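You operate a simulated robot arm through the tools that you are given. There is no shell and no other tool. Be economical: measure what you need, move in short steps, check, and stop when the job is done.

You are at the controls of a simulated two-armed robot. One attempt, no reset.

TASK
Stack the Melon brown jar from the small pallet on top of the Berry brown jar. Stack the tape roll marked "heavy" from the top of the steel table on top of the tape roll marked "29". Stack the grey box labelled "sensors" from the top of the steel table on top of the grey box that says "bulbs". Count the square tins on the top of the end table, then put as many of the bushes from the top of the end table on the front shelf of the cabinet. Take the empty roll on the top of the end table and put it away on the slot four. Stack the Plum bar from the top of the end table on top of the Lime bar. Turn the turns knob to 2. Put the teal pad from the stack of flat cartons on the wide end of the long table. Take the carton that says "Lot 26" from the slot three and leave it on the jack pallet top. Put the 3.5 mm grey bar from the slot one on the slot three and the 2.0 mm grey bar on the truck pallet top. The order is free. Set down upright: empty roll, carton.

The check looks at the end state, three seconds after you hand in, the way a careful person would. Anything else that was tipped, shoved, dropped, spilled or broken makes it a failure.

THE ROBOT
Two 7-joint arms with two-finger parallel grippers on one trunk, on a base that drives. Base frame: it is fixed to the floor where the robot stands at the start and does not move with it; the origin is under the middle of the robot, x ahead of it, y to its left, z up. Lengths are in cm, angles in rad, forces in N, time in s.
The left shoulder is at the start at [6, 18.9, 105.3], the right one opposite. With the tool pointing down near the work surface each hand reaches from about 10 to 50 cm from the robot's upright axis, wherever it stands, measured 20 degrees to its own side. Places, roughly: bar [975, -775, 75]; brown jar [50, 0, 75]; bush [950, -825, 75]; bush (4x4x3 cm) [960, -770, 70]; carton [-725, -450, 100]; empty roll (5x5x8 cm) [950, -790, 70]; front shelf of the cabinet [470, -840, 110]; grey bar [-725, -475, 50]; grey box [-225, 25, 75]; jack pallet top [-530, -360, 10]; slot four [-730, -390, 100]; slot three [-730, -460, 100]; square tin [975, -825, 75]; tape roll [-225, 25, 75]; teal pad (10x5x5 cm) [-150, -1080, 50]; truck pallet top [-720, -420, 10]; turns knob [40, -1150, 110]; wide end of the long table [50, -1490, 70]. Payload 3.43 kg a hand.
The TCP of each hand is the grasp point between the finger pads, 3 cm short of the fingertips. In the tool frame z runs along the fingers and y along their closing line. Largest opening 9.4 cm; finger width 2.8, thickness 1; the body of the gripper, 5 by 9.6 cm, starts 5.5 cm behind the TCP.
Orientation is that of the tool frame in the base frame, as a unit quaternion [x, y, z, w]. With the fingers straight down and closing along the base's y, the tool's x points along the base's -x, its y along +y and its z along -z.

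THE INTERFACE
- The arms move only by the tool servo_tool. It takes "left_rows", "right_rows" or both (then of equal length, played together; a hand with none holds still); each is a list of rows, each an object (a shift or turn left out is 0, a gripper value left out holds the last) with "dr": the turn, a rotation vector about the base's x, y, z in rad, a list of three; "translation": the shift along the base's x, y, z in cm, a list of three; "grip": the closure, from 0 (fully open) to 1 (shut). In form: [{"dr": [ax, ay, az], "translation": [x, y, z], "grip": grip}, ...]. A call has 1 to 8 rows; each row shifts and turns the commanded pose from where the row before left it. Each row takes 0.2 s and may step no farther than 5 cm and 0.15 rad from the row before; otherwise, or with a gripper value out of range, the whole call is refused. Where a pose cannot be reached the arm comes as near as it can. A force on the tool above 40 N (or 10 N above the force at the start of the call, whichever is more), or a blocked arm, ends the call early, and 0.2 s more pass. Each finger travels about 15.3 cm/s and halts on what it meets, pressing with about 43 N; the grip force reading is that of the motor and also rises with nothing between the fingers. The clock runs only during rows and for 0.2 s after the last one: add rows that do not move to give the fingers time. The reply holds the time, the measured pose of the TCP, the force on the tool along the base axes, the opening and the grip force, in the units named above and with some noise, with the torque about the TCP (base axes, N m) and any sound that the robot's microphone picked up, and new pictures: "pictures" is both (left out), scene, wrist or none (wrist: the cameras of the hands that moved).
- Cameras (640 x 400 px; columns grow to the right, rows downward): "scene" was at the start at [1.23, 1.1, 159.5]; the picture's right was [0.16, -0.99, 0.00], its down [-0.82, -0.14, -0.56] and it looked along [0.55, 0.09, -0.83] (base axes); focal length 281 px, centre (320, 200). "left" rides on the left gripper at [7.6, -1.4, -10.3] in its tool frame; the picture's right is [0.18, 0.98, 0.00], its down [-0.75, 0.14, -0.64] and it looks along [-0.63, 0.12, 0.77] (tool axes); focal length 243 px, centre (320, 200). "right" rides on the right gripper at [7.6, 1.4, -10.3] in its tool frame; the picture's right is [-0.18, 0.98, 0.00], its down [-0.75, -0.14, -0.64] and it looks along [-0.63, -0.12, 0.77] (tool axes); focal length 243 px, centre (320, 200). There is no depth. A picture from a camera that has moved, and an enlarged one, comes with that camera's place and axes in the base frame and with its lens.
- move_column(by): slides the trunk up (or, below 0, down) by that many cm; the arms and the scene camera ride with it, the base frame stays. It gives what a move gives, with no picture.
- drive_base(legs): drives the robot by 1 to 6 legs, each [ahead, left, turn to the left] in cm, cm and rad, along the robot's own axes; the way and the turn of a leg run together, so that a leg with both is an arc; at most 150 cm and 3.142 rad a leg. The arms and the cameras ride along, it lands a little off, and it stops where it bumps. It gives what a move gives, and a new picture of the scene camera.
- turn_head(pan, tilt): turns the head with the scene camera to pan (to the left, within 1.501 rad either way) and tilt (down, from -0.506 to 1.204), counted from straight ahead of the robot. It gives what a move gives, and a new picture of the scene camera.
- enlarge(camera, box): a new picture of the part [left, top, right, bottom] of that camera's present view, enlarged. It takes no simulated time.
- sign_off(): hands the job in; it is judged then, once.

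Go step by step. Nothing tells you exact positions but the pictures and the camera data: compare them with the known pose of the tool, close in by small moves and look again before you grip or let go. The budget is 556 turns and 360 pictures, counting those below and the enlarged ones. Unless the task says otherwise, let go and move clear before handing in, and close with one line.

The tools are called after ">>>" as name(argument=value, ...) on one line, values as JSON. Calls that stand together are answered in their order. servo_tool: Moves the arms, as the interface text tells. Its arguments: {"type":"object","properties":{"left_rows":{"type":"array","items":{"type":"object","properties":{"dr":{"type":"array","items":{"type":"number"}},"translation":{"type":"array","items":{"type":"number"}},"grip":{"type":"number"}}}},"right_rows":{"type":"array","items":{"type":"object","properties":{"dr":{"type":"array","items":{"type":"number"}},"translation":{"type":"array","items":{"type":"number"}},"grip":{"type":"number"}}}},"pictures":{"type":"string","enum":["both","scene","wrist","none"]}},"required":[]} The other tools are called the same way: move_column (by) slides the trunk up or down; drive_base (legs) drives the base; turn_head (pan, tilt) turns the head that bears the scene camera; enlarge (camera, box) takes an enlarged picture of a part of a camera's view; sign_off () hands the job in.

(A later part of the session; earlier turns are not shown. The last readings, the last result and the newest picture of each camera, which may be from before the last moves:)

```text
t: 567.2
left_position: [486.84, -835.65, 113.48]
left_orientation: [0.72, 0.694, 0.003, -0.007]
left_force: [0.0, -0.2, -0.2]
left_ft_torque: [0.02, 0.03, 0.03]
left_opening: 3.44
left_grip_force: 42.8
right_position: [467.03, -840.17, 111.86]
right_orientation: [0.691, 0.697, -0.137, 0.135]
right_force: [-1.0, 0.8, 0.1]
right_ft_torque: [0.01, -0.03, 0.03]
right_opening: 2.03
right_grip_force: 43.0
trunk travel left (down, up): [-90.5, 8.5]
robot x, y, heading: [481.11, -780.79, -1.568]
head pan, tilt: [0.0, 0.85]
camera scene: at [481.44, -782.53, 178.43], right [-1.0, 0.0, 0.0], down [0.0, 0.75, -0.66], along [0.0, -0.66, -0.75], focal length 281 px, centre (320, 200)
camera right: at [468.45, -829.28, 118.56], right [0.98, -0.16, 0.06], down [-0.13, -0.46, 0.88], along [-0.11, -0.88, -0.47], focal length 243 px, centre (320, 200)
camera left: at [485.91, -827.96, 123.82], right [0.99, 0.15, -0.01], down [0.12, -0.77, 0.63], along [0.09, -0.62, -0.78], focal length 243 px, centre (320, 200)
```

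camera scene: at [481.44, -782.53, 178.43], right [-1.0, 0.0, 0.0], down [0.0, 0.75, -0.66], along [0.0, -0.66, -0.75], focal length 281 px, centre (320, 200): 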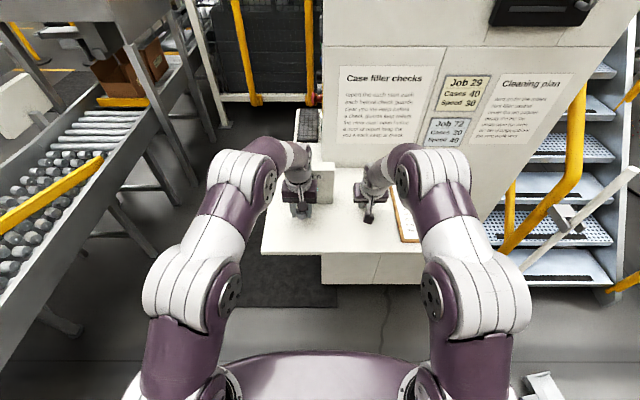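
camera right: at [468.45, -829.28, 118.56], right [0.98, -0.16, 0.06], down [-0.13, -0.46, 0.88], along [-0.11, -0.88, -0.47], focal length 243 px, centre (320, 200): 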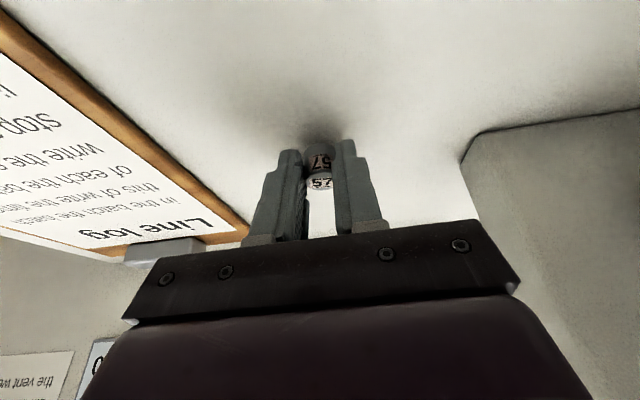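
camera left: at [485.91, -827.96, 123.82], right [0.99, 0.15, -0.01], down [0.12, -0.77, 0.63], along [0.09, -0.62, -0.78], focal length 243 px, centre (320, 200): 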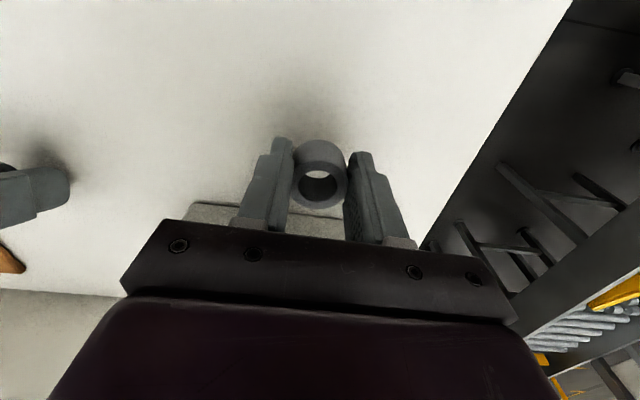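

>>> servo_tool(right_rows=[{"translation": [0, 0, -2]}, {"translation": [0, 0, -1.5]}, {"translation": [0, 0, 0]}], left_rows=[{"translation": [0, 0, -2.5]}, {"translation": [0, 0, -2.5]}, {"translation": [0, 0, 0]}], pictures="none")

>>> enlarge(camera="scene", box=[260, 160, 420, 260])

```text
t: 567.6
left_position: [486.85, -835.54, 111.58]
left_orientation: [0.719, 0.695, -0.001, -0.005]
left_force: [0.2, 4.2, 16.3]
left_ft_torque: [0.18, -0.14, 0.03]
left_opening: 3.41
left_grip_force: 42.9
right_position: [467.05, -840.56, 111.41]
right_orientation: [0.69, 0.694, -0.146, 0.146]
right_force: [0.1, 4.5, 15.2]
right_ft_torque: [0.06, 0.02, -0.02]
right_opening: 2.04
right_grip_force: 42.7
trunk travel left (down, up): [-90.5, 8.5]
robot x, y, heading: [481.31, -780.73, -1.567]
head pan, tilt: [0.0, 0.85]
stopped in row 2 (right hand): the force on the tool passed its limit at 60 N (the readings are from after the stop); the commanded pose is now the measured one
```

```text
4.00 times, centred on (340, 210) of scene
camera zoom: at [481.41, -782.03, 178.47], right [-1.0, 0.0, 0.0], down [0.0, 0.75, -0.66], along [0.0, -0.66, -0.75], focal length 1124 px, centre (240, 160)
```

zoom: 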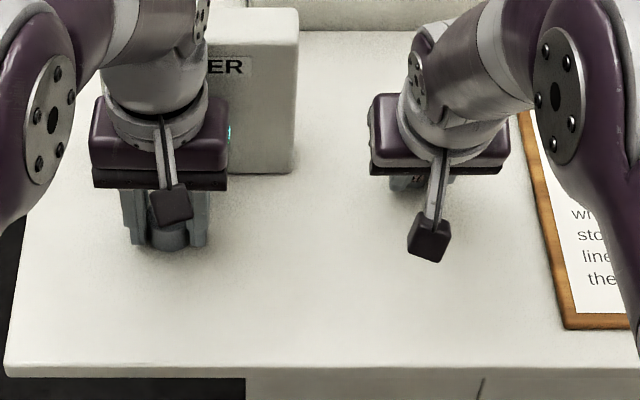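

>>> servo_tool(right_rows=[{"translation": [0, 0, 0.2]}, {"grip": 0.6}, {"grip": 0.4}, {"grip": 0.4}, {"translation": [0, 1, 2]}, {"translation": [0, 2, 3]}, {"translation": [0, 2, 3]}, {"translation": [0, 4, 1]}], left_rows=[{"translation": [0, 0, 0.2]}, {"grip": 0.5}, {"grip": 0.3}, {"grip": 0.3}, {"translation": [0, 0, 3]}, {"translation": [0, 0, 4]}, {"translation": [0, 2, 3]}, {"translation": [1, 4, 0]}], pictures="both")

>>> enlarge(camera="scene", box=[260, 160, 420, 260])

```text
t: 569.4
left_position: [488.2, -828.51, 120.87]
left_orientation: [0.72, 0.694, 0.0, -0.006]
left_force: [-0.1, 0.0, 0.0]
left_ft_torque: [-0.04, 0.02, -0.01]
left_opening: 6.59
left_grip_force: 0.1
left hand out of reach, approached as far as the arm can: row 6, 7
right_position: [467.09, -831.28, 120.43]
right_orientation: [0.689, 0.695, -0.146, 0.143]
right_force: [0.6, -0.3, 0.1]
right_ft_torque: [-0.02, -0.04, 0.02]
right_opening: 5.63
right_grip_force: 0.1
trunk travel left (down, up): [-90.5, 8.5]
robot x, y, heading: [480.9, -780.8, -1.564]
head pan, tilt: [0.0, 0.85]
camera scene: at [481.55, -781.97, 178.43], right [-1.0, 0.0, 0.0], down [0.0, 0.75, -0.66], along [0.0, -0.66, -0.75], focal length 281 px, centre (320, 200)
camera right: at [468.52, -820.32, 126.7], right [0.98, -0.16, 0.07], down [-0.13, -0.43, 0.89], along [-0.11, -0.89, -0.45], focal length 243 px, centre (320, 200)
camera left: at [487.12, -820.91, 131.18], right [0.99, 0.15, -0.01], down [0.12, -0.76, 0.63], along [0.09, -0.63, -0.77], focal length 243 px, centre (320, 200)
```

scene: 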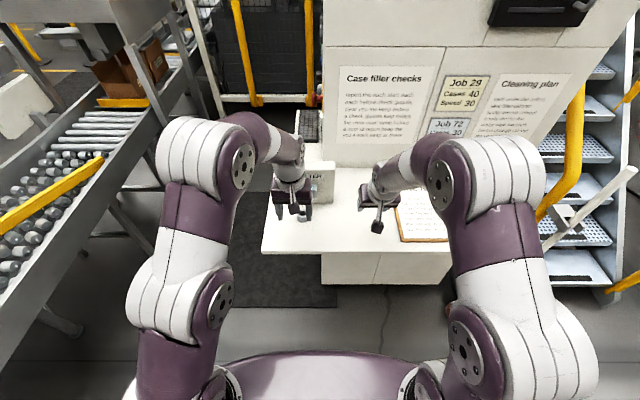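
right: 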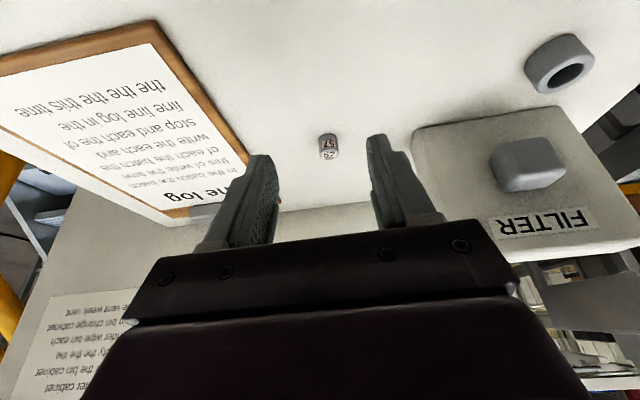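
left: 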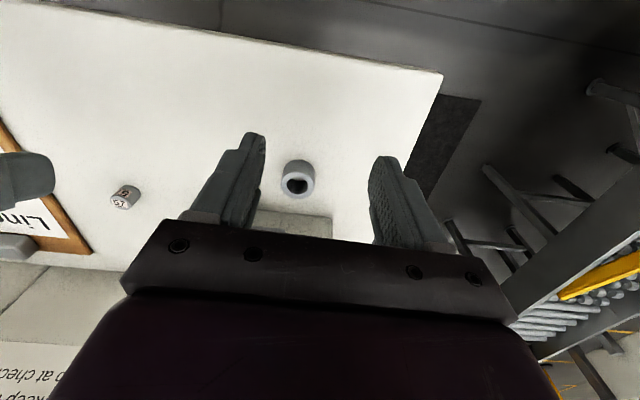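

```text
4.00 times, centred on (340, 210) of scene
camera zoom: at [481.55, -781.97, 178.43], right [-1.0, 0.0, 0.0], down [0.0, 0.75, -0.66], along [0.0, -0.66, -0.75], focal length 1124 px, centre (240, 160)
```

zoom: 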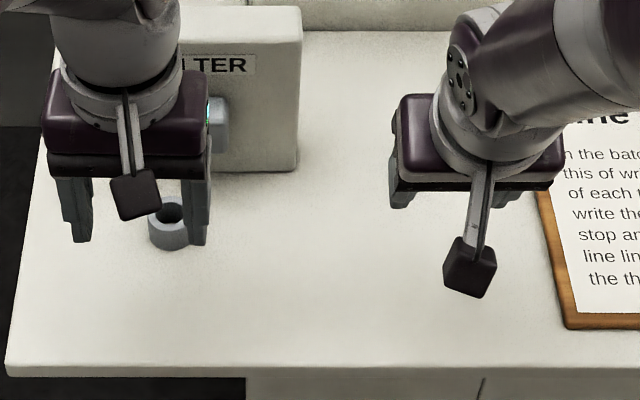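

Both bushes stand on the front shelf. I draw back, un-tilt the right hand, and return to the end table for the empty roll.

>>> servo_tool(right_rows=[{"translation": [0, 4, 1], "grip": 0}, {"translation": [0, 4, 0], "dr": [0.07, 0, 0]}, {"translation": [-1, 3, 0], "dr": [0.07, 0, 0]}, {"translation": [-1, 3, 0], "dr": [0.07, 0, 0]}, {"translation": [-1, 3, 0], "dr": [0.07, 0, 0]}, {"translation": [-1, 2, 0], "dr": [0.07, 0, 0]}, {"translation": [0, 0, 0], "dr": [0.06, 0, 0]}, {"translation": [0, 0, 0]}], left_rows=[{"translation": [1, 4, 0], "grip": 0}, {"translation": [1, 4, 0]}, {"translation": [2, 4, 0]}, {"translation": [2, 3, 0]}, {"translation": [2, 2, 0]}, {"translation": [0, 0, 0]}, {"translation": [0, 0, 0]}, {"translation": [0, 0, 0]}], pictures="none")

>>> drive_base(legs=[[-48, 0, 0], [0, 0, 1.566], [58, 0, 0], [0, 42, 0], [150, 0, 0], [150, 0, 0]])

```text
t: 571.2
left_position: [496.26, -811.94, 120.85]
left_orientation: [0.72, 0.694, 0.002, -0.007]
left_force: [-0.1, 0.1, -0.1]
left_ft_torque: [0.02, -0.03, 0.03]
left_opening: 9.4
left_grip_force: 0.1
right_position: [463.13, -812.47, 121.26]
right_orientation: [0.705, 0.709, 0.0, 0.0]
right_force: [-0.2, -0.8, 0.3]
right_ft_torque: [0.0, 0.01, -0.02]
right_opening: 9.39
right_grip_force: 0.0
trunk travel left (down, up): [-90.5, 8.5]
robot x, y, heading: [481.07, -780.65, -1.567]
head pan, tilt: [0.0, 0.85]
```

```text
t: 596.9
left_position: [868.86, -681.04, 120.72]
left_orientation: [0.025, 1.0, -0.005, -0.006]
left_force: [0.8, 0.2, -0.8]
left_ft_torque: [0.02, -0.02, 0.01]
left_opening: 9.41
left_grip_force: 0.0
right_position: [868.98, -714.12, 121.2]
right_orientation: [0.004, 1.0, 0.0, 0.0]
right_force: [0.1, 0.5, -0.4]
right_ft_torque: [0.01, 0.01, 0.0]
right_opening: 9.38
right_grip_force: 0.1
trunk travel left (down, up): [-90.5, 8.5]
robot x, y, heading: [837.38, -695.34, -0.015]
head pan, tilt: [0.0, 0.85]
camera scene: at [839.28, -695.56, 178.43], right [-0.01, -1.0, 0.0], down [-0.75, 0.01, -0.66], along [0.66, -0.01, -0.75], focal length 281 px, centre (320, 200)
```

scene: 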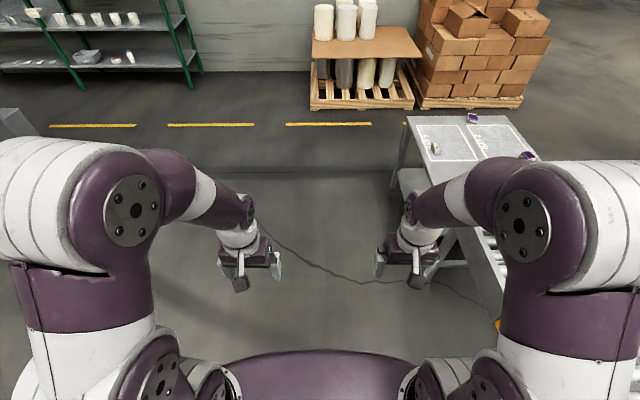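

>>> drive_base(legs=[[0, 10, 0], [127, 0, 0], [0, 0, -1.552], [43, 0, 0]])

>>> enlarge(camera="scene", box=[210, 160, 390, 280])

```text
t: 610.1
left_position: [980.0, -760.46, 120.84]
left_orientation: [0.72, 0.694, 0.001, -0.006]
left_force: [-0.5, 0.5, 0.4]
left_ft_torque: [-0.04, -0.02, 0.0]
left_opening: 9.37
left_grip_force: 0.0
right_position: [946.93, -761.02, 121.29]
right_orientation: [0.705, 0.709, -0.001, 0.001]
right_force: [0.4, 0.3, -0.8]
right_ft_torque: [-0.02, -0.02, 0.0]
right_opening: 9.41
right_grip_force: 0.0
trunk travel left (down, up): [-90.5, 8.5]
robot x, y, heading: [964.82, -729.09, -1.574]
head pan, tilt: [0.0, 0.85]
camera scene: at [965.32, -730.91, 178.43], right [-1.0, 0.0, 0.0], down [0.0, 0.75, -0.66], along [0.0, -0.66, -0.75], focal length 281 px, centre (320, 200)
```

scene: 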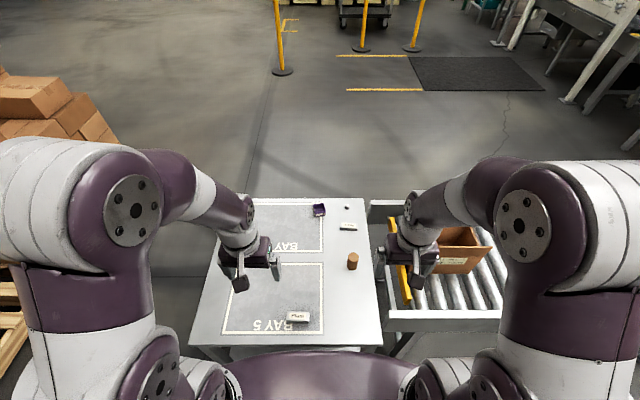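

```text
3.33 times, centred on (300, 220) of scene
camera zoom: at [965.32, -730.91, 178.43], right [-1.0, 0.0, 0.0], down [0.0, 0.75, -0.66], along [0.0, -0.66, -0.75], focal length 936 px, centre (387, 133)
```

zoom: 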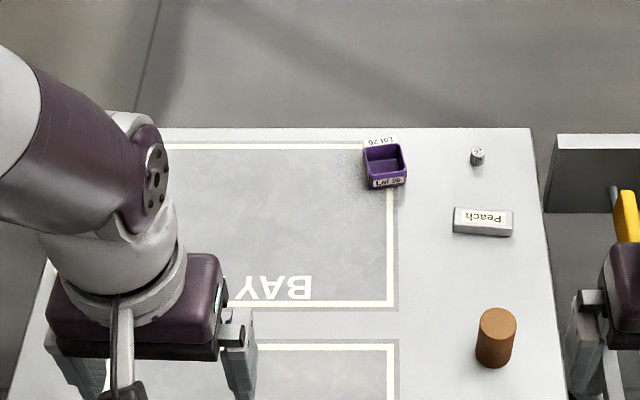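

>>> move_column(by=-30)

>>> servo_tool(right_rows=[{"translation": [0.8, -4, 0]}, {"translation": [0.8, -4, 0]}, {"translation": [0.8, -4, 0]}, {"translation": [0.8, -4, 0]}, {"translation": [0.8, -4, 0]}, {"translation": [0.5, -4, 0]}, {"translation": [0.3, -3.5, 0]}, {"translation": [0, 0, 0]}], pictures="wrist")

>>> enlarge(camera="left", box=[0, 0, 640, 400])

```text
t: 613.1
left_position: [980.0, -760.65, 90.81]
left_orientation: [0.72, 0.694, 0.001, -0.008]
left_force: [-0.1, 0.1, 0.6]
left_ft_torque: [0.01, 0.0, 0.0]
left_opening: 9.4
left_grip_force: 0.2
right_position: [946.96, -761.14, 91.24]
right_orientation: [0.706, 0.709, 0.001, 0.0]
right_force: [0.0, 0.5, 0.7]
right_ft_torque: [-0.02, -0.05, 0.02]
right_opening: 9.41
right_grip_force: 0.1
trunk travel left (down, up): [-60.5, 38.5]
robot x, y, heading: [965.11, -728.95, -1.569]
head pan, tilt: [0.0, 0.85]
```

```text
t: 614.9
left_position: [979.99, -760.61, 90.69]
left_orientation: [0.72, 0.694, 0.001, -0.007]
left_force: [0.7, -0.7, 0.1]
left_ft_torque: [0.01, 0.01, 0.02]
left_opening: 9.42
left_grip_force: 0.0
right_position: [951.37, -784.88, 89.24]
right_orientation: [0.705, 0.709, 0.0, 0.001]
right_force: [0.2, 0.3, 0.2]
right_ft_torque: [-0.03, -0.02, 0.01]
right_opening: 9.42
right_grip_force: 0.0
right hand out of reach, approached as far as the arm can: row 6, 7
trunk travel left (down, up): [-60.5, 38.5]
robot x, y, heading: [965.12, -729.23, -1.57]
head pan, tilt: [0.0, 0.85]
camera right: at [952.89, -777.34, 99.46], right [0.98, -0.18, 0.0], down [-0.14, -0.75, 0.64], along [-0.12, -0.63, -0.77], focal length 243 px, centre (320, 200)
```

right: 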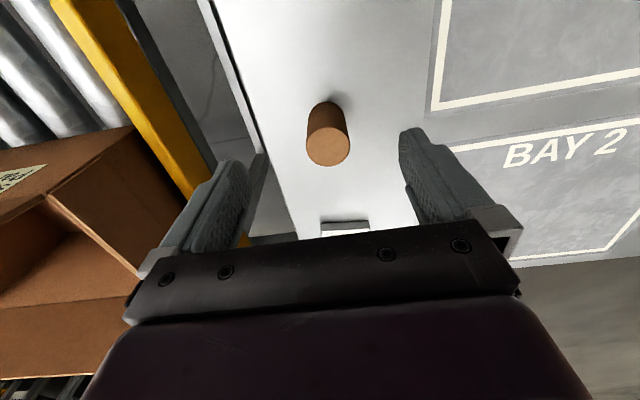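

```text
1.00 times, centred on (320, 200) of left (not enlarged: the box is as wide or as high as the picture)
camera zoom: at [979.01, -752.94, 101.17], right [0.99, 0.15, -0.01], down [0.12, -0.77, 0.63], along [0.09, -0.63, -0.78], focal length 243 px, centre (320, 200)
```

zoom: 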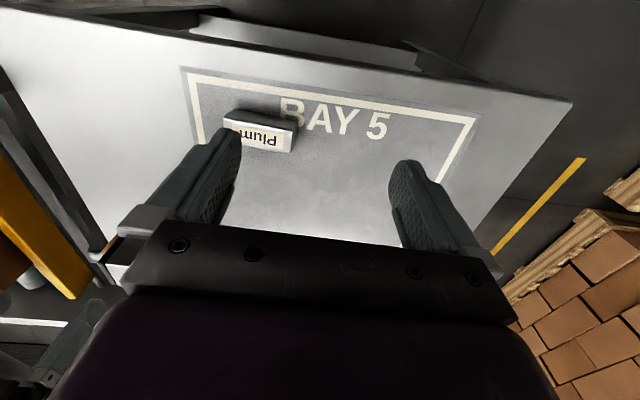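

>>> servo_tool(right_rows=[{"translation": [0, 0, -3.5]}, {"translation": [0, 0, -3]}, {"translation": [0.2, -2, 0]}, {"translation": [0, -1.5, 0]}, {"translation": [0, 0, 0]}], pictures="wrist")

```text
t: 616.1
left_position: [980.01, -760.5, 90.81]
left_orientation: [0.721, 0.693, 0.002, -0.008]
left_force: [0.3, -0.4, 0.9]
left_ft_torque: [-0.02, -0.02, -0.05]
left_opening: 9.4
left_grip_force: 0.2
right_position: [951.57, -788.31, 82.71]
right_orientation: [0.705, 0.709, 0.0, 0.0]
right_force: [0.4, -1.1, 0.2]
right_ft_torque: [-0.02, 0.04, 0.0]
right_opening: 9.38
right_grip_force: 0.0
trunk travel left (down, up): [-60.5, 38.5]
robot x, y, heading: [965.5, -729.22, -1.575]
head pan, tilt: [0.0, 0.85]
camera right: at [953.01, -780.75, 92.85], right [0.98, -0.18, 0.0], down [-0.14, -0.75, 0.64], along [-0.12, -0.63, -0.77], focal length 243 px, centre (320, 200)
```

right: 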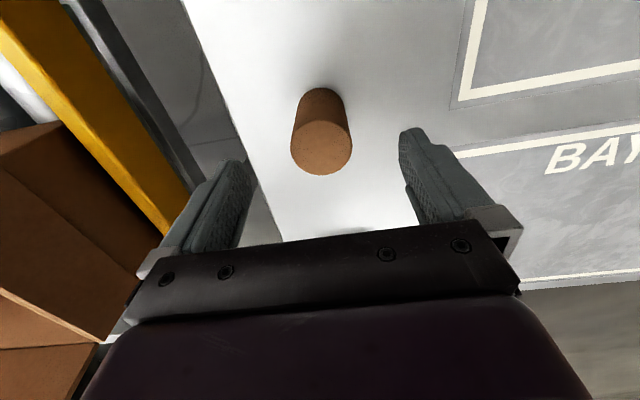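

>>> servo_tool(right_rows=[{"translation": [0, -0.2, -4]}, {"translation": [0, 0, -4]}, {"grip": 0.3}, {"grip": 1}, {"grip": 1}, {"grip": 1}], pictures="wrist")

```text
t: 617.5
left_position: [980.03, -760.67, 90.8]
left_orientation: [0.721, 0.693, 0.001, -0.008]
left_force: [0.7, -0.8, -0.3]
left_ft_torque: [-0.02, -0.05, -0.05]
left_opening: 9.39
left_grip_force: 0.0
right_position: [951.69, -788.42, 74.59]
right_orientation: [0.706, 0.709, 0.0, 0.0]
right_force: [-0.5, 0.9, 0.4]
right_ft_torque: [0.02, 0.04, -0.02]
right_opening: 4.76
right_grip_force: 42.7
trunk travel left (down, up): [-60.5, 38.5]
robot x, y, heading: [965.12, -729.45, -1.573]
head pan, tilt: [0.0, 0.85]
camera right: at [953.07, -780.85, 84.83], right [0.98, -0.18, 0.0], down [-0.14, -0.75, 0.64], along [-0.12, -0.63, -0.77], focal length 243 px, centre (320, 200)
```

right: 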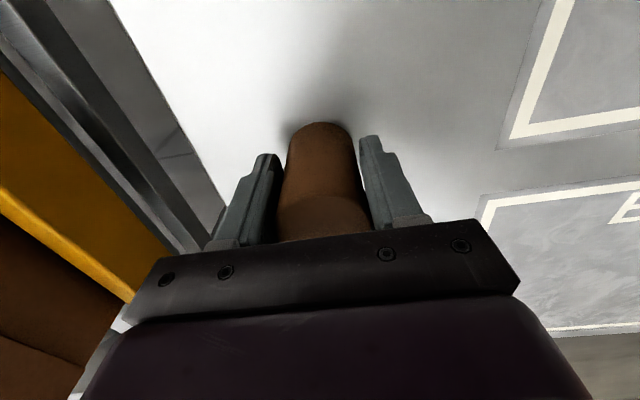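

>>> servo_tool(right_rows=[{"translation": [0, 0, 3]}, {"translation": [0, 0, 4]}, {"translation": [0, 1, 4]}, {"translation": [0, 4, 2]}, {"translation": [0, 4, 0]}, {"translation": [-1, 4, 0]}, {"translation": [-1, 4, 0]}, {"translation": [-1, 4, 0]}], pictures="none")

>>> move_column(by=12)

>>> drive_base(legs=[[-50, 0, 0]])

>>> enlarge(camera="scene", box=[220, 90, 400, 200])

```text
t: 619.3
left_position: [980.01, -760.55, 90.85]
left_orientation: [0.721, 0.693, 0.001, -0.007]
left_force: [-0.5, -0.2, -0.6]
left_ft_torque: [0.02, 0.04, 0.02]
left_opening: 9.39
left_grip_force: 0.1
right_position: [948.59, -767.29, 87.68]
right_orientation: [0.706, 0.708, 0.0, 0.0]
right_force: [0.3, 0.4, -0.8]
right_ft_torque: [0.02, 0.0, 0.04]
right_opening: 4.79
right_grip_force: 42.9
trunk travel left (down, up): [-60.5, 38.5]
robot x, y, heading: [965.27, -729.25, -1.571]
head pan, tilt: [0.0, 0.85]
```

```text
t: 620.8
left_position: [980.04, -760.61, 102.77]
left_orientation: [0.721, 0.693, 0.001, -0.008]
left_force: [0.6, -0.4, -0.1]
left_ft_torque: [0.02, 0.02, 0.01]
left_opening: 9.4
left_grip_force: 0.0
right_position: [948.56, -767.45, 99.63]
right_orientation: [0.705, 0.709, 0.0, 0.0]
right_force: [0.7, -0.3, -0.3]
right_ft_torque: [-0.03, -0.01, -0.02]
right_opening: 4.8
right_grip_force: 43.0
trunk travel left (down, up): [-72.5, 26.5]
robot x, y, heading: [965.21, -729.24, -1.573]
head pan, tilt: [0.0, 0.85]
```

```text
t: 623.8
left_position: [980.05, -710.29, 102.84]
left_orientation: [0.722, 0.692, 0.001, -0.007]
left_force: [-0.8, 0.1, -1.0]
left_ft_torque: [-0.01, 0.04, 0.0]
left_opening: 9.4
left_grip_force: 0.0
right_position: [948.59, -717.05, 99.66]
right_orientation: [0.706, 0.708, 0.0, 0.0]
right_force: [0.3, -0.9, -0.9]
right_ft_torque: [0.0, -0.04, 0.01]
right_opening: 4.8
right_grip_force: 43.2
trunk travel left (down, up): [-72.5, 26.5]
robot x, y, heading: [965.01, -678.5, -1.572]
head pan, tilt: [0.0, 0.85]
camera scene: at [965.38, -680.65, 160.43], right [-1.0, 0.0, 0.0], down [0.0, 0.75, -0.66], along [0.0, -0.66, -0.75], focal length 281 px, centre (320, 200)
```

scene: 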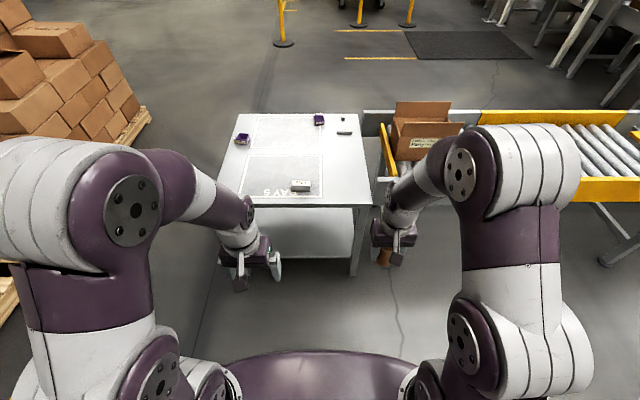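

```text
3.56 times, centred on (310, 145) of scene
camera zoom: at [965.38, -680.65, 160.43], right [-1.0, 0.0, 0.0], down [0.0, 0.75, -0.66], along [0.0, -0.66, -0.75], focal length 999 px, centre (356, 396)
```

zoom: 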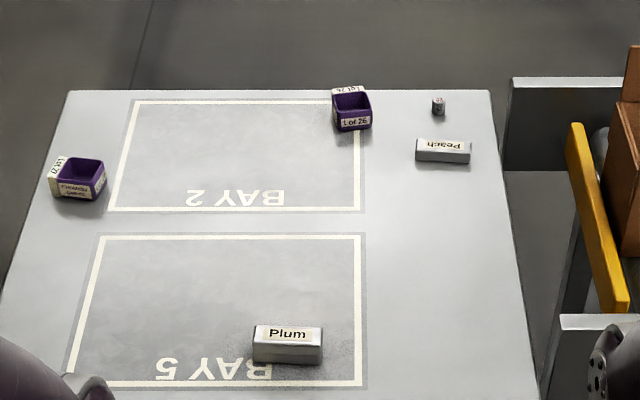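

>>> enlarge(camera="scene", box=[230, 128, 256, 150])

>>> enlarge(camera="scene", box=[308, 110, 350, 138])

```text
16.00 times, centred on (243, 139) of scene
camera zoom: at [965.38, -680.65, 160.43], right [-1.0, 0.0, 0.0], down [0.0, 0.75, -0.66], along [0.0, -0.66, -0.75], focal length 4494 px, centre (1552, 1176)
```

zoom: 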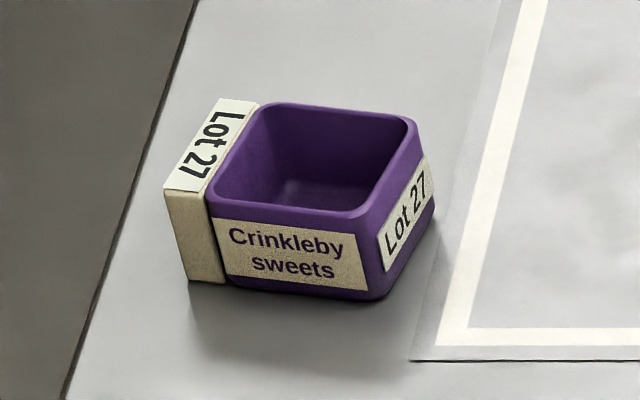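

```text
14.29 times, centred on (329, 124) of scene
camera zoom: at [965.38, -680.65, 160.43], right [-1.0, 0.0, 0.0], down [0.0, 0.75, -0.66], along [0.0, -0.66, -0.75], focal length 4013 px, centre (191, 1286)
```

zoom: 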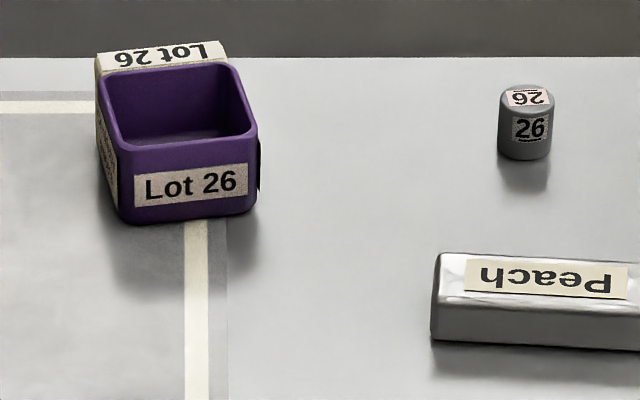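

>>> drive_base(legs=[[0, 0, 3.14], [0, 100, 0], [0, 95, 0], [150, 0, 0], [150, 0, 0], [150, 0, 0]])

```text
t: 661.7
left_position: [803.5, -192.17, 102.78]
left_orientation: [-0.65, 0.759, -0.007, -0.001]
left_force: [-0.6, 0.3, -0.4]
left_ft_torque: [-0.02, 0.0, -0.01]
left_opening: 9.39
left_grip_force: 0.1
right_position: [835.48, -188.84, 99.46]
right_orientation: [-0.666, 0.746, 0.001, 0.0]
right_force: [0.2, 0.6, -0.6]
right_ft_torque: [0.01, -0.02, 0.03]
right_opening: 4.77
right_grip_force: 42.9
trunk travel left (down, up): [-72.5, 26.5]
robot x, y, heading: [814.33, -225.41, 1.457]
head pan, tilt: [0.0, 0.85]
camera scene: at [815.0, -223.37, 160.43], right [0.99, -0.12, 0.0], down [-0.09, -0.75, -0.66], along [0.08, 0.66, -0.75], focal length 281 px, centre (320, 200)
```

scene: 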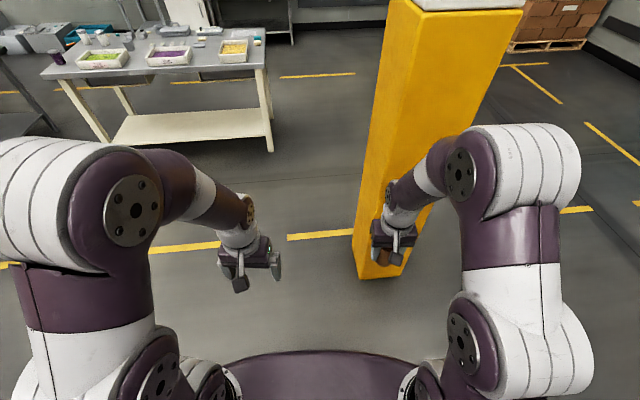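

>>> drive_base(legs=[[0, 75, 0], [0, 0, 1.685], [0, -120, 0]])

>>> turn_head(pan=0, tilt=0.2)

```text
t: 675.4
left_position: [710.4, -111.54, 102.84]
left_orientation: [1.0, -0.019, 0.006, -0.005]
left_force: [-0.1, 0.3, -0.2]
left_ft_torque: [0.03, -0.03, 0.0]
left_opening: 9.38
left_grip_force: 0.0
right_position: [703.58, -80.09, 99.54]
right_orientation: [1.0, 0.002, 0.0, 0.0]
right_force: [-0.4, 0.2, 0.2]
right_ft_torque: [-0.01, 0.01, 0.0]
right_opening: 4.76
right_grip_force: 43.2
trunk travel left (down, up): [-72.5, 26.5]
robot x, y, heading: [741.65, -96.73, 3.137]
head pan, tilt: [0.0, 0.85]
camera scene: at [740.14, -96.77, 160.43], right [0.0, 1.0, 0.0], down [0.75, 0.0, -0.66], along [-0.66, 0.0, -0.75], focal length 281 px, centre (320, 200)
```

scene: 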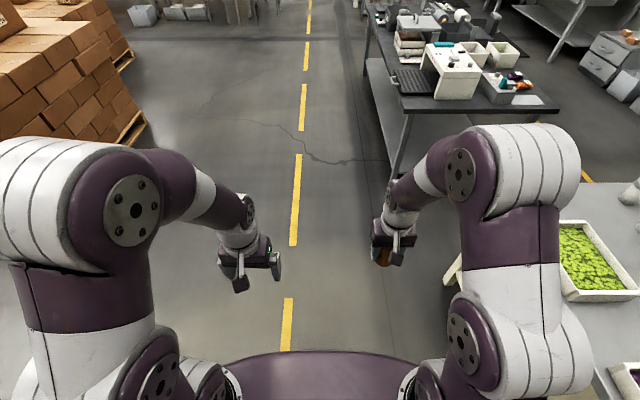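

```text
t: 676.5
left_position: [710.33, -111.57, 102.93]
left_orientation: [1.0, -0.02, 0.006, -0.004]
left_force: [0.4, -0.3, -0.8]
left_ft_torque: [0.04, 0.0, -0.02]
left_opening: 9.41
left_grip_force: 0.1
right_position: [703.46, -80.16, 99.47]
right_orientation: [1.0, 0.002, 0.0, 0.0]
right_force: [0.0, 0.3, -1.4]
right_ft_torque: [-0.01, -0.01, 0.0]
right_opening: 4.71
right_grip_force: 43.1
trunk travel left (down, up): [-72.5, 26.5]
robot x, y, heading: [741.95, -96.81, 3.141]
head pan, tilt: [0.0, 0.201]
camera scene: at [738.64, -96.78, 166.19], right [0.0, 1.0, 0.0], down [0.2, 0.0, -0.98], along [-0.98, 0.0, -0.2], focal length 281 px, centre (320, 200)
```

scene: 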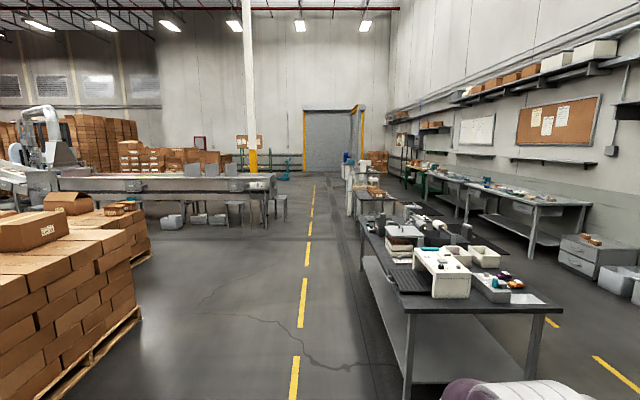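

>>> drive_base(legs=[[0, 12, 0], [150, 0, 0], [150, 0, 0]])

```text
t: 691.7
left_position: [410.48, -128.68, 102.83]
left_orientation: [1.0, -0.013, 0.007, -0.004]
left_force: [-1.1, -0.1, 0.5]
left_ft_torque: [0.0, -0.01, -0.01]
left_opening: 9.36
left_grip_force: 0.1
right_position: [403.41, -97.15, 99.57]
right_orientation: [1.0, 0.008, 0.0, 0.0]
right_force: [-0.1, 0.2, -0.2]
right_ft_torque: [-0.03, 0.0, 0.0]
right_opening: 4.55
right_grip_force: 42.8
trunk travel left (down, up): [-72.5, 26.5]
robot x, y, heading: [441.75, -113.4, -3.131]
head pan, tilt: [0.0, 0.201]
camera scene: at [438.66, -113.4, 166.2], right [-0.01, 1.0, 0.0], down [0.2, 0.0, -0.98], along [-0.98, -0.01, -0.2], focal length 281 px, centre (320, 200)
```

scene: 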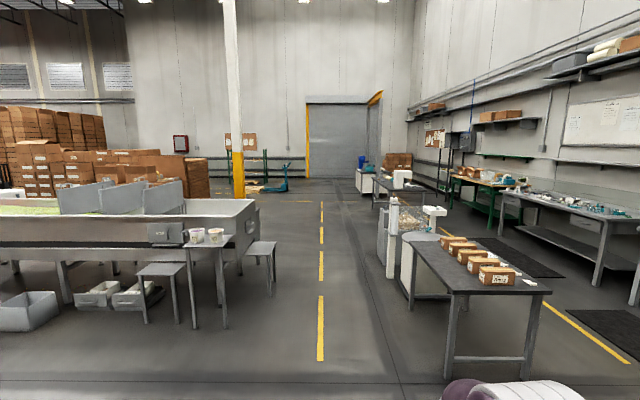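

>>> drive_base(legs=[[0, -3, -0.01], [150, 0, 0], [150, 0, 0], [150, 0, 0], [150, 0, 0]])

```text
t: 720.8
left_position: [-191.86, -141.41, 102.82]
left_orientation: [1.0, -0.002, 0.005, -0.004]
left_force: [0.0, -0.2, 0.1]
left_ft_torque: [0.04, -0.01, 0.01]
left_opening: 9.39
left_grip_force: 0.2
right_position: [-199.84, -110.26, 99.58]
right_orientation: [1.0, 0.019, 0.001, 0.0]
right_force: [0.3, -0.5, -0.9]
right_ft_torque: [0.0, 0.0, -0.02]
right_opening: 4.48
right_grip_force: 43.1
trunk travel left (down, up): [-72.5, 26.5]
robot x, y, heading: [-160.91, -125.56, -3.111]
head pan, tilt: [0.0, 0.201]
camera scene: at [-164.07, -125.7, 166.2], right [-0.03, 1.0, 0.0], down [0.2, 0.01, -0.98], along [-0.98, -0.03, -0.2], focal length 281 px, centre (320, 200)
```

scene: 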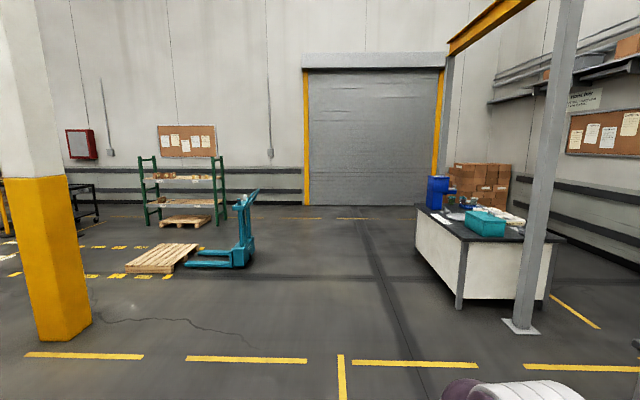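

>>> enlarge(camera="scene", box=[100, 140, 270, 290])

```text
2.67 times, centred on (185, 215) of scene
camera zoom: at [-164.07, -125.7, 166.2], right [-0.03, 1.0, 0.0], down [0.2, 0.01, -0.98], along [-0.98, -0.03, -0.2], focal length 749 px, centre (680, 160)
```

zoom: 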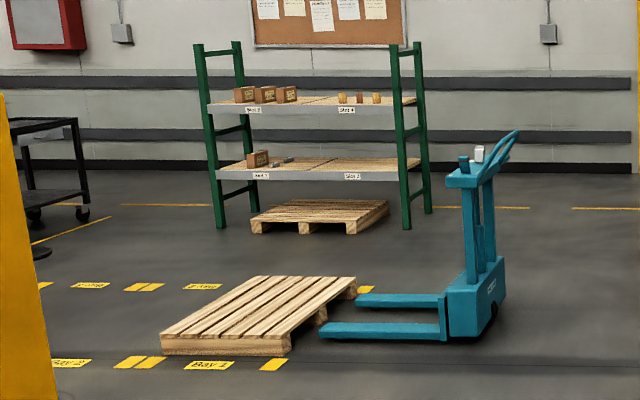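

>>> drive_base(legs=[[0, 0, -0.031], [150, 0, 0], [150, 0, 0], [150, 0, 0], [30, 0, 0]])

>>> turn_head(pan=0.9, tilt=0.4)

```text
t: 744.3
left_position: [-672.7, -136.47, 102.75]
left_orientation: [1.0, -0.025, 0.006, -0.004]
left_force: [0.3, 0.5, -0.1]
left_ft_torque: [-0.02, 0.01, -0.01]
left_opening: 9.38
left_grip_force: 0.0
right_position: [-679.02, -105.03, 99.53]
right_orientation: [1.0, -0.005, -0.001, 0.0]
right_force: [0.6, -0.9, -0.7]
right_ft_torque: [0.01, -0.02, 0.01]
right_opening: 4.49
right_grip_force: 43.1
trunk travel left (down, up): [-72.5, 26.5]
robot x, y, heading: [-640.94, -121.89, 3.125]
head pan, tilt: [0.0, 0.201]
camera scene: at [-644.09, -122.1, 166.2], right [0.01, 1.0, 0.0], down [0.2, 0.0, -0.98], along [-0.98, 0.01, -0.2], focal length 281 px, centre (320, 200)
```

scene: 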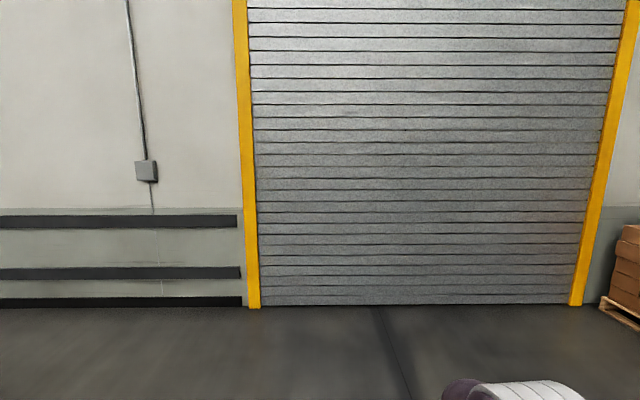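

```text
t: 745.5
left_position: [-672.64, -136.63, 102.67]
left_orientation: [1.0, -0.025, 0.007, -0.004]
left_force: [-0.4, 0.1, -0.1]
left_ft_torque: [0.0, 0.0, -0.02]
left_opening: 9.4
left_grip_force: 0.0
right_position: [-679.0, -104.96, 99.51]
right_orientation: [1.0, -0.004, 0.0, 0.0]
right_force: [0.2, 0.0, 0.1]
right_ft_torque: [0.01, -0.04, -0.02]
right_opening: 4.49
right_grip_force: 42.9
trunk travel left (down, up): [-72.5, 26.5]
robot x, y, heading: [-640.62, -122.1, 3.13]
head pan, tilt: [0.901, 0.4]
camera scene: at [-640.65, -129.4, 164.34], right [-0.78, 0.63, 0.0], down [0.25, 0.3, -0.92], along [-0.58, -0.71, -0.39], focal length 281 px, centre (320, 200)
```

scene: 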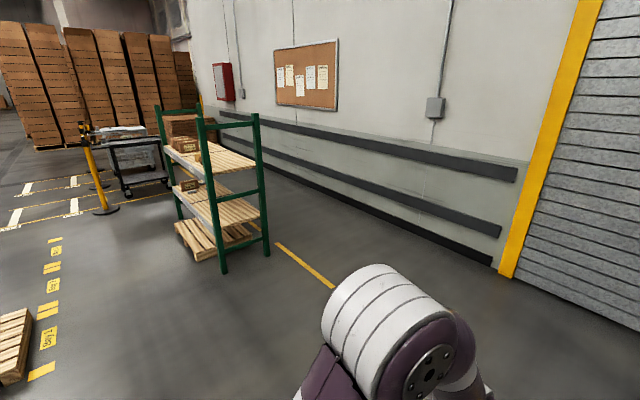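

>>> drive_base(legs=[[0, 150, 0.01], [0, 120, 0]])

>>> turn_head(pan=0, tilt=0.7)

```text
t: 758.6
left_position: [-676.35, -405.33, 102.82]
left_orientation: [1.0, -0.028, 0.006, -0.005]
left_force: [-0.9, 0.4, 0.4]
left_ft_torque: [-0.02, 0.05, 0.01]
left_opening: 9.43
left_grip_force: 0.0
right_position: [-682.64, -373.68, 99.59]
right_orientation: [1.0, -0.006, 0.0, 0.0]
right_force: [-0.5, -0.9, -0.9]
right_ft_torque: [0.0, 0.0, 0.01]
right_opening: 4.45
right_grip_force: 43.0
trunk travel left (down, up): [-72.5, 26.5]
robot x, y, heading: [-644.58, -391.12, 3.119]
head pan, tilt: [0.901, 0.4]
camera scene: at [-644.47, -398.32, 164.34], right [-0.77, 0.63, 0.0], down [0.25, 0.3, -0.92], along [-0.58, -0.71, -0.39], focal length 281 px, centre (320, 200)
```

scene: 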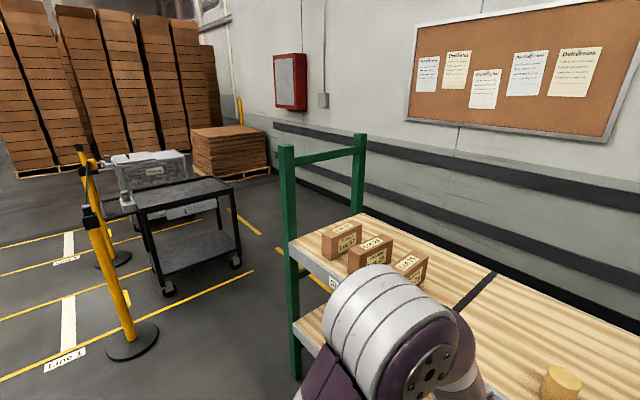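

```text
t: 759.8
left_position: [-676.4, -405.37, 102.93]
left_orientation: [1.0, -0.027, 0.006, -0.005]
left_force: [-0.4, -0.4, -0.1]
left_ft_torque: [-0.04, -0.02, -0.01]
left_opening: 9.42
left_grip_force: 0.0
right_position: [-682.71, -373.76, 99.57]
right_orientation: [1.0, -0.005, 0.0, 0.0]
right_force: [0.3, 0.3, -0.5]
right_ft_torque: [-0.01, 0.02, 0.0]
right_opening: 4.5
right_grip_force: 43.3
trunk travel left (down, up): [-72.5, 26.5]
robot x, y, heading: [-644.41, -390.93, 3.124]
head pan, tilt: [0.0, 0.7]
camera scene: at [-647.08, -391.02, 161.66], right [0.02, 1.0, 0.0], down [0.64, -0.01, -0.77], along [-0.76, 0.01, -0.64], focal length 281 px, centre (320, 200)
```

scene: 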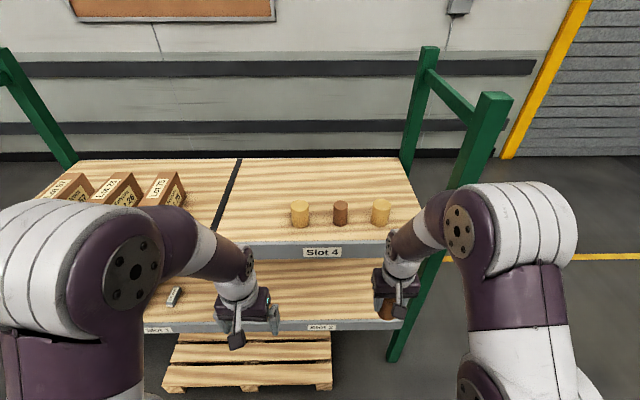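

>>> move_column(by=15)

>>> drive_base(legs=[[0, 22, 0.018], [15, 0, 0]])

>>> turn_head(pan=0, tilt=0.85)

```text
t: 761.5
left_position: [-676.46, -405.36, 117.79]
left_orientation: [1.0, -0.027, 0.006, -0.003]
left_force: [0.2, 1.3, 0.6]
left_ft_torque: [-0.02, -0.05, 0.0]
left_opening: 9.41
left_grip_force: 0.0
right_position: [-682.77, -373.7, 114.53]
right_orientation: [1.0, -0.006, 0.0, -0.001]
right_force: [0.4, -1.3, -0.6]
right_ft_torque: [-0.01, 0.0, 0.0]
right_opening: 4.47
right_grip_force: 42.6
trunk travel left (down, up): [-87.5, 11.5]
robot x, y, heading: [-644.65, -390.88, 3.125]
head pan, tilt: [0.0, 0.7]
```

```text
t: 764.2
left_position: [-691.2, -427.66, 117.9]
left_orientation: [1.0, -0.02, 0.005, -0.004]
left_force: [0.4, 1.4, 0.7]
left_ft_torque: [0.02, 0.0, -0.01]
left_opening: 9.43
left_grip_force: 0.1
right_position: [-698.1, -396.12, 114.77]
right_orientation: [1.0, 0.002, 0.0, 0.0]
right_force: [0.4, 0.7, -0.2]
right_ft_torque: [0.0, 0.02, 0.01]
right_opening: 4.51
right_grip_force: 42.7
trunk travel left (down, up): [-87.5, 11.5]
robot x, y, heading: [-660.26, -412.49, 3.138]
head pan, tilt: [0.0, 0.7]
camera scene: at [-662.06, -412.84, 176.66], right [0.0, 1.0, 0.0], down [0.64, 0.0, -0.77], along [-0.77, 0.0, -0.64], focal length 281 px, centre (320, 200)
```

scene: 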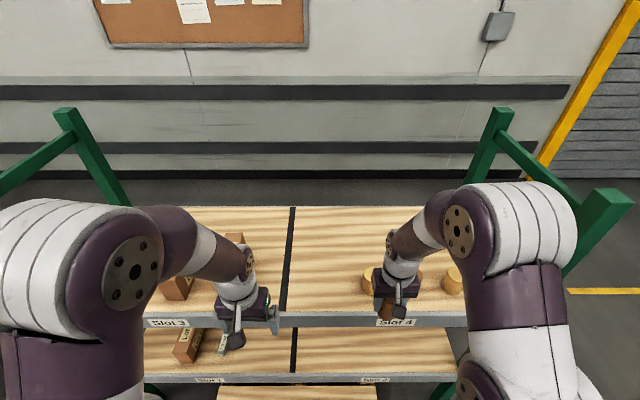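

```text
t: 764.9
left_position: [-691.58, -427.63, 117.82]
left_orientation: [1.0, -0.019, 0.006, -0.003]
left_force: [-0.8, -0.5, 0.1]
left_ft_torque: [-0.03, -0.04, -0.04]
left_opening: 9.38
left_grip_force: 0.1
right_position: [-698.32, -396.12, 114.5]
right_orientation: [1.0, 0.002, 0.0, 0.0]
right_force: [-0.6, 0.3, -0.5]
right_ft_torque: [-0.04, -0.01, 0.01]
right_opening: 4.47
right_grip_force: 43.4
trunk travel left (down, up): [-87.5, 11.5]
robot x, y, heading: [-659.94, -412.91, 3.137]
head pan, tilt: [0.0, 0.85]
camera scene: at [-661.81, -412.85, 175.43], right [0.0, 1.0, 0.0], down [0.75, 0.0, -0.66], along [-0.66, 0.0, -0.75], focal length 281 px, centre (320, 200)
```

scene: 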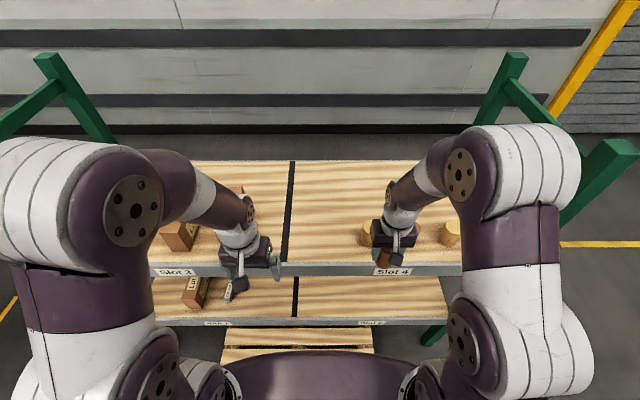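

>>> servo_tool(right_rows=[{"translation": [-2, -3.5, 0]}, {"translation": [-3, -3.5, 0]}, {"translation": [-3, -3.5, -1]}, {"translation": [-3, -3.5, -2]}, {"translation": [-3.5, 0, -3]}, {"translation": [0, 0, 0]}], left_rows=[{"translation": [2, -4, 0]}, {"translation": [2, -4, 0]}, {"translation": [0, -4, 0]}, {"translation": [0, 0, 0]}, {"translation": [0, 0, 0]}, {"translation": [0, 0, 0]}], pictures="both")

```text
refused: row 4 steps farther than a row can; nothing moved
```

>>> servo_tool(right_rows=[{"translation": [-2, -3.5, 0]}, {"translation": [-3, -3.5, 0]}, {"translation": [-3, -3.5, -1]}, {"translation": [-3, -3.3, -1]}, {"translation": [-3.5, 0, -3]}, {"translation": [0, 0, 0]}], left_rows=[{"translation": [2, -4, 0]}, {"translation": [2, -4, 0]}, {"translation": [0, -4, 0]}, {"translation": [0, 0, 0]}, {"translation": [0, 0, 0]}, {"translation": [0, 0, 0]}], pictures="both")

```text
t: 766.3
left_position: [-687.64, -439.53, 117.84]
left_orientation: [1.0, -0.02, 0.007, -0.005]
left_force: [0.4, -0.3, 0.4]
left_ft_torque: [0.01, -0.01, -0.02]
left_opening: 9.39
left_grip_force: 0.1
right_position: [-712.67, -410.15, 109.81]
right_orientation: [1.0, 0.003, 0.0, 0.0]
right_force: [0.0, 0.3, -0.3]
right_ft_torque: [0.0, 0.02, 0.01]
right_opening: 4.48
right_grip_force: 43.4
trunk travel left (down, up): [-87.5, 11.5]
robot x, y, heading: [-659.87, -412.62, 3.145]
head pan, tilt: [0.0, 0.85]
camera scene: at [-661.66, -412.89, 175.43], right [0.0, 1.0, 0.0], down [0.75, 0.0, -0.66], along [-0.66, 0.0, -0.75], focal length 281 px, centre (320, 200)
camera right: at [-705.1, -411.64, 120.01], right [-0.18, -0.98, 0.0], down [-0.75, 0.14, 0.64], along [-0.63, 0.12, -0.77], focal length 243 px, centre (320, 200)
camera left: at [-680.09, -438.35, 128.23], right [0.15, -0.99, -0.01], down [-0.77, -0.12, 0.63], along [-0.63, -0.09, -0.77], focal length 243 px, centre (320, 200)
```

scene: 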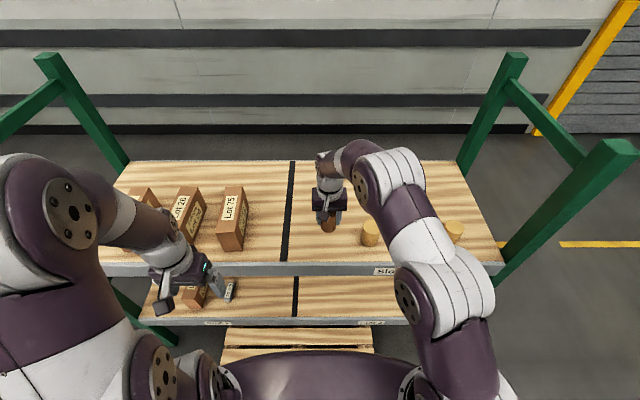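
right: 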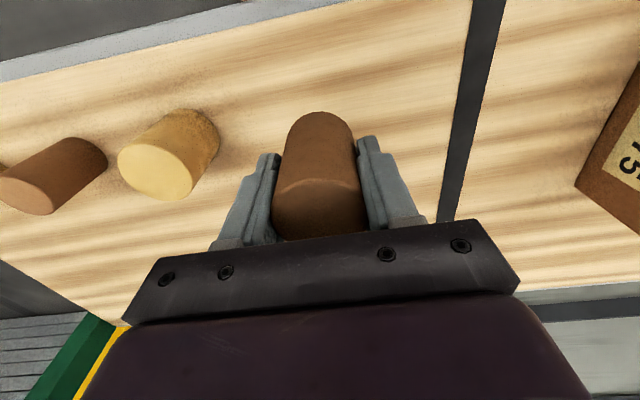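
left: 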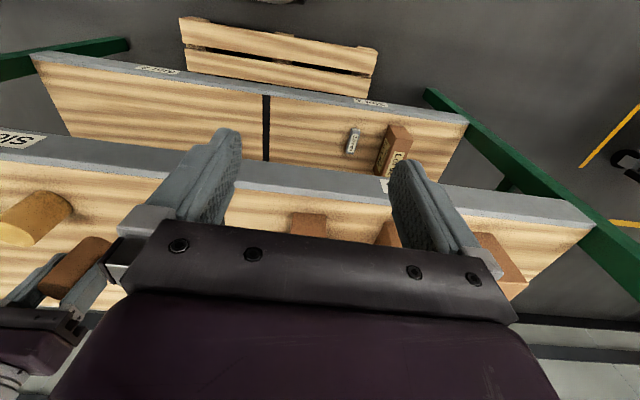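

>>> servo_tool(right_rows=[{"translation": [0, 0, -3]}, {"translation": [0, 0, -3]}, {"translation": [0, 0, -1.5]}, {"translation": [0, 0, 0]}], pictures="none")

>>> servo_tool(right_rows=[{"translation": [0, 0, -0.5]}, {"translation": [0, 0, 0]}], pictures="none")

>>> enlarge(camera="scene", box=[260, 170, 420, 280])

```text
t: 767.3
left_position: [-687.74, -439.52, 117.83]
left_orientation: [1.0, -0.02, 0.006, -0.004]
left_force: [-0.1, 0.7, 1.1]
left_ft_torque: [0.0, 0.02, -0.03]
left_opening: 9.4
left_grip_force: 0.1
right_position: [-712.72, -409.92, 102.19]
right_orientation: [1.0, 0.002, 0.0, 0.0]
right_force: [0.0, -0.4, -0.3]
right_ft_torque: [-0.02, 0.01, -0.03]
right_opening: 4.47
right_grip_force: 43.1
trunk travel left (down, up): [-87.5, 11.5]
robot x, y, heading: [-660.15, -412.89, 3.139]
head pan, tilt: [0.0, 0.85]
```

```text
t: 767.9
left_position: [-687.77, -439.6, 117.76]
left_orientation: [1.0, -0.019, 0.006, -0.004]
left_force: [0.1, -0.4, 0.3]
left_ft_torque: [-0.01, 0.03, 0.0]
left_opening: 9.4
left_grip_force: 0.1
right_position: [-712.7, -410.08, 101.64]
right_orientation: [1.0, 0.002, 0.0, 0.0]
right_force: [-0.4, 0.1, -0.7]
right_ft_torque: [0.01, -0.01, 0.01]
right_opening: 4.52
right_grip_force: 43.2
trunk travel left (down, up): [-87.5, 11.5]
robot x, y, heading: [-659.72, -412.62, 3.145]
head pan, tilt: [0.0, 0.85]
```

```text
3.64 times, centred on (340, 225) of scene
camera zoom: at [-661.73, -412.89, 175.43], right [0.0, 1.0, 0.0], down [0.75, 0.0, -0.66], along [-0.66, 0.0, -0.75], focal length 1021 px, centre (247, 109)
```

zoom: 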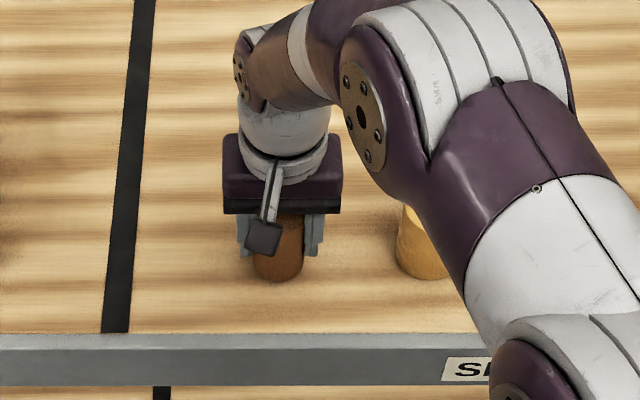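

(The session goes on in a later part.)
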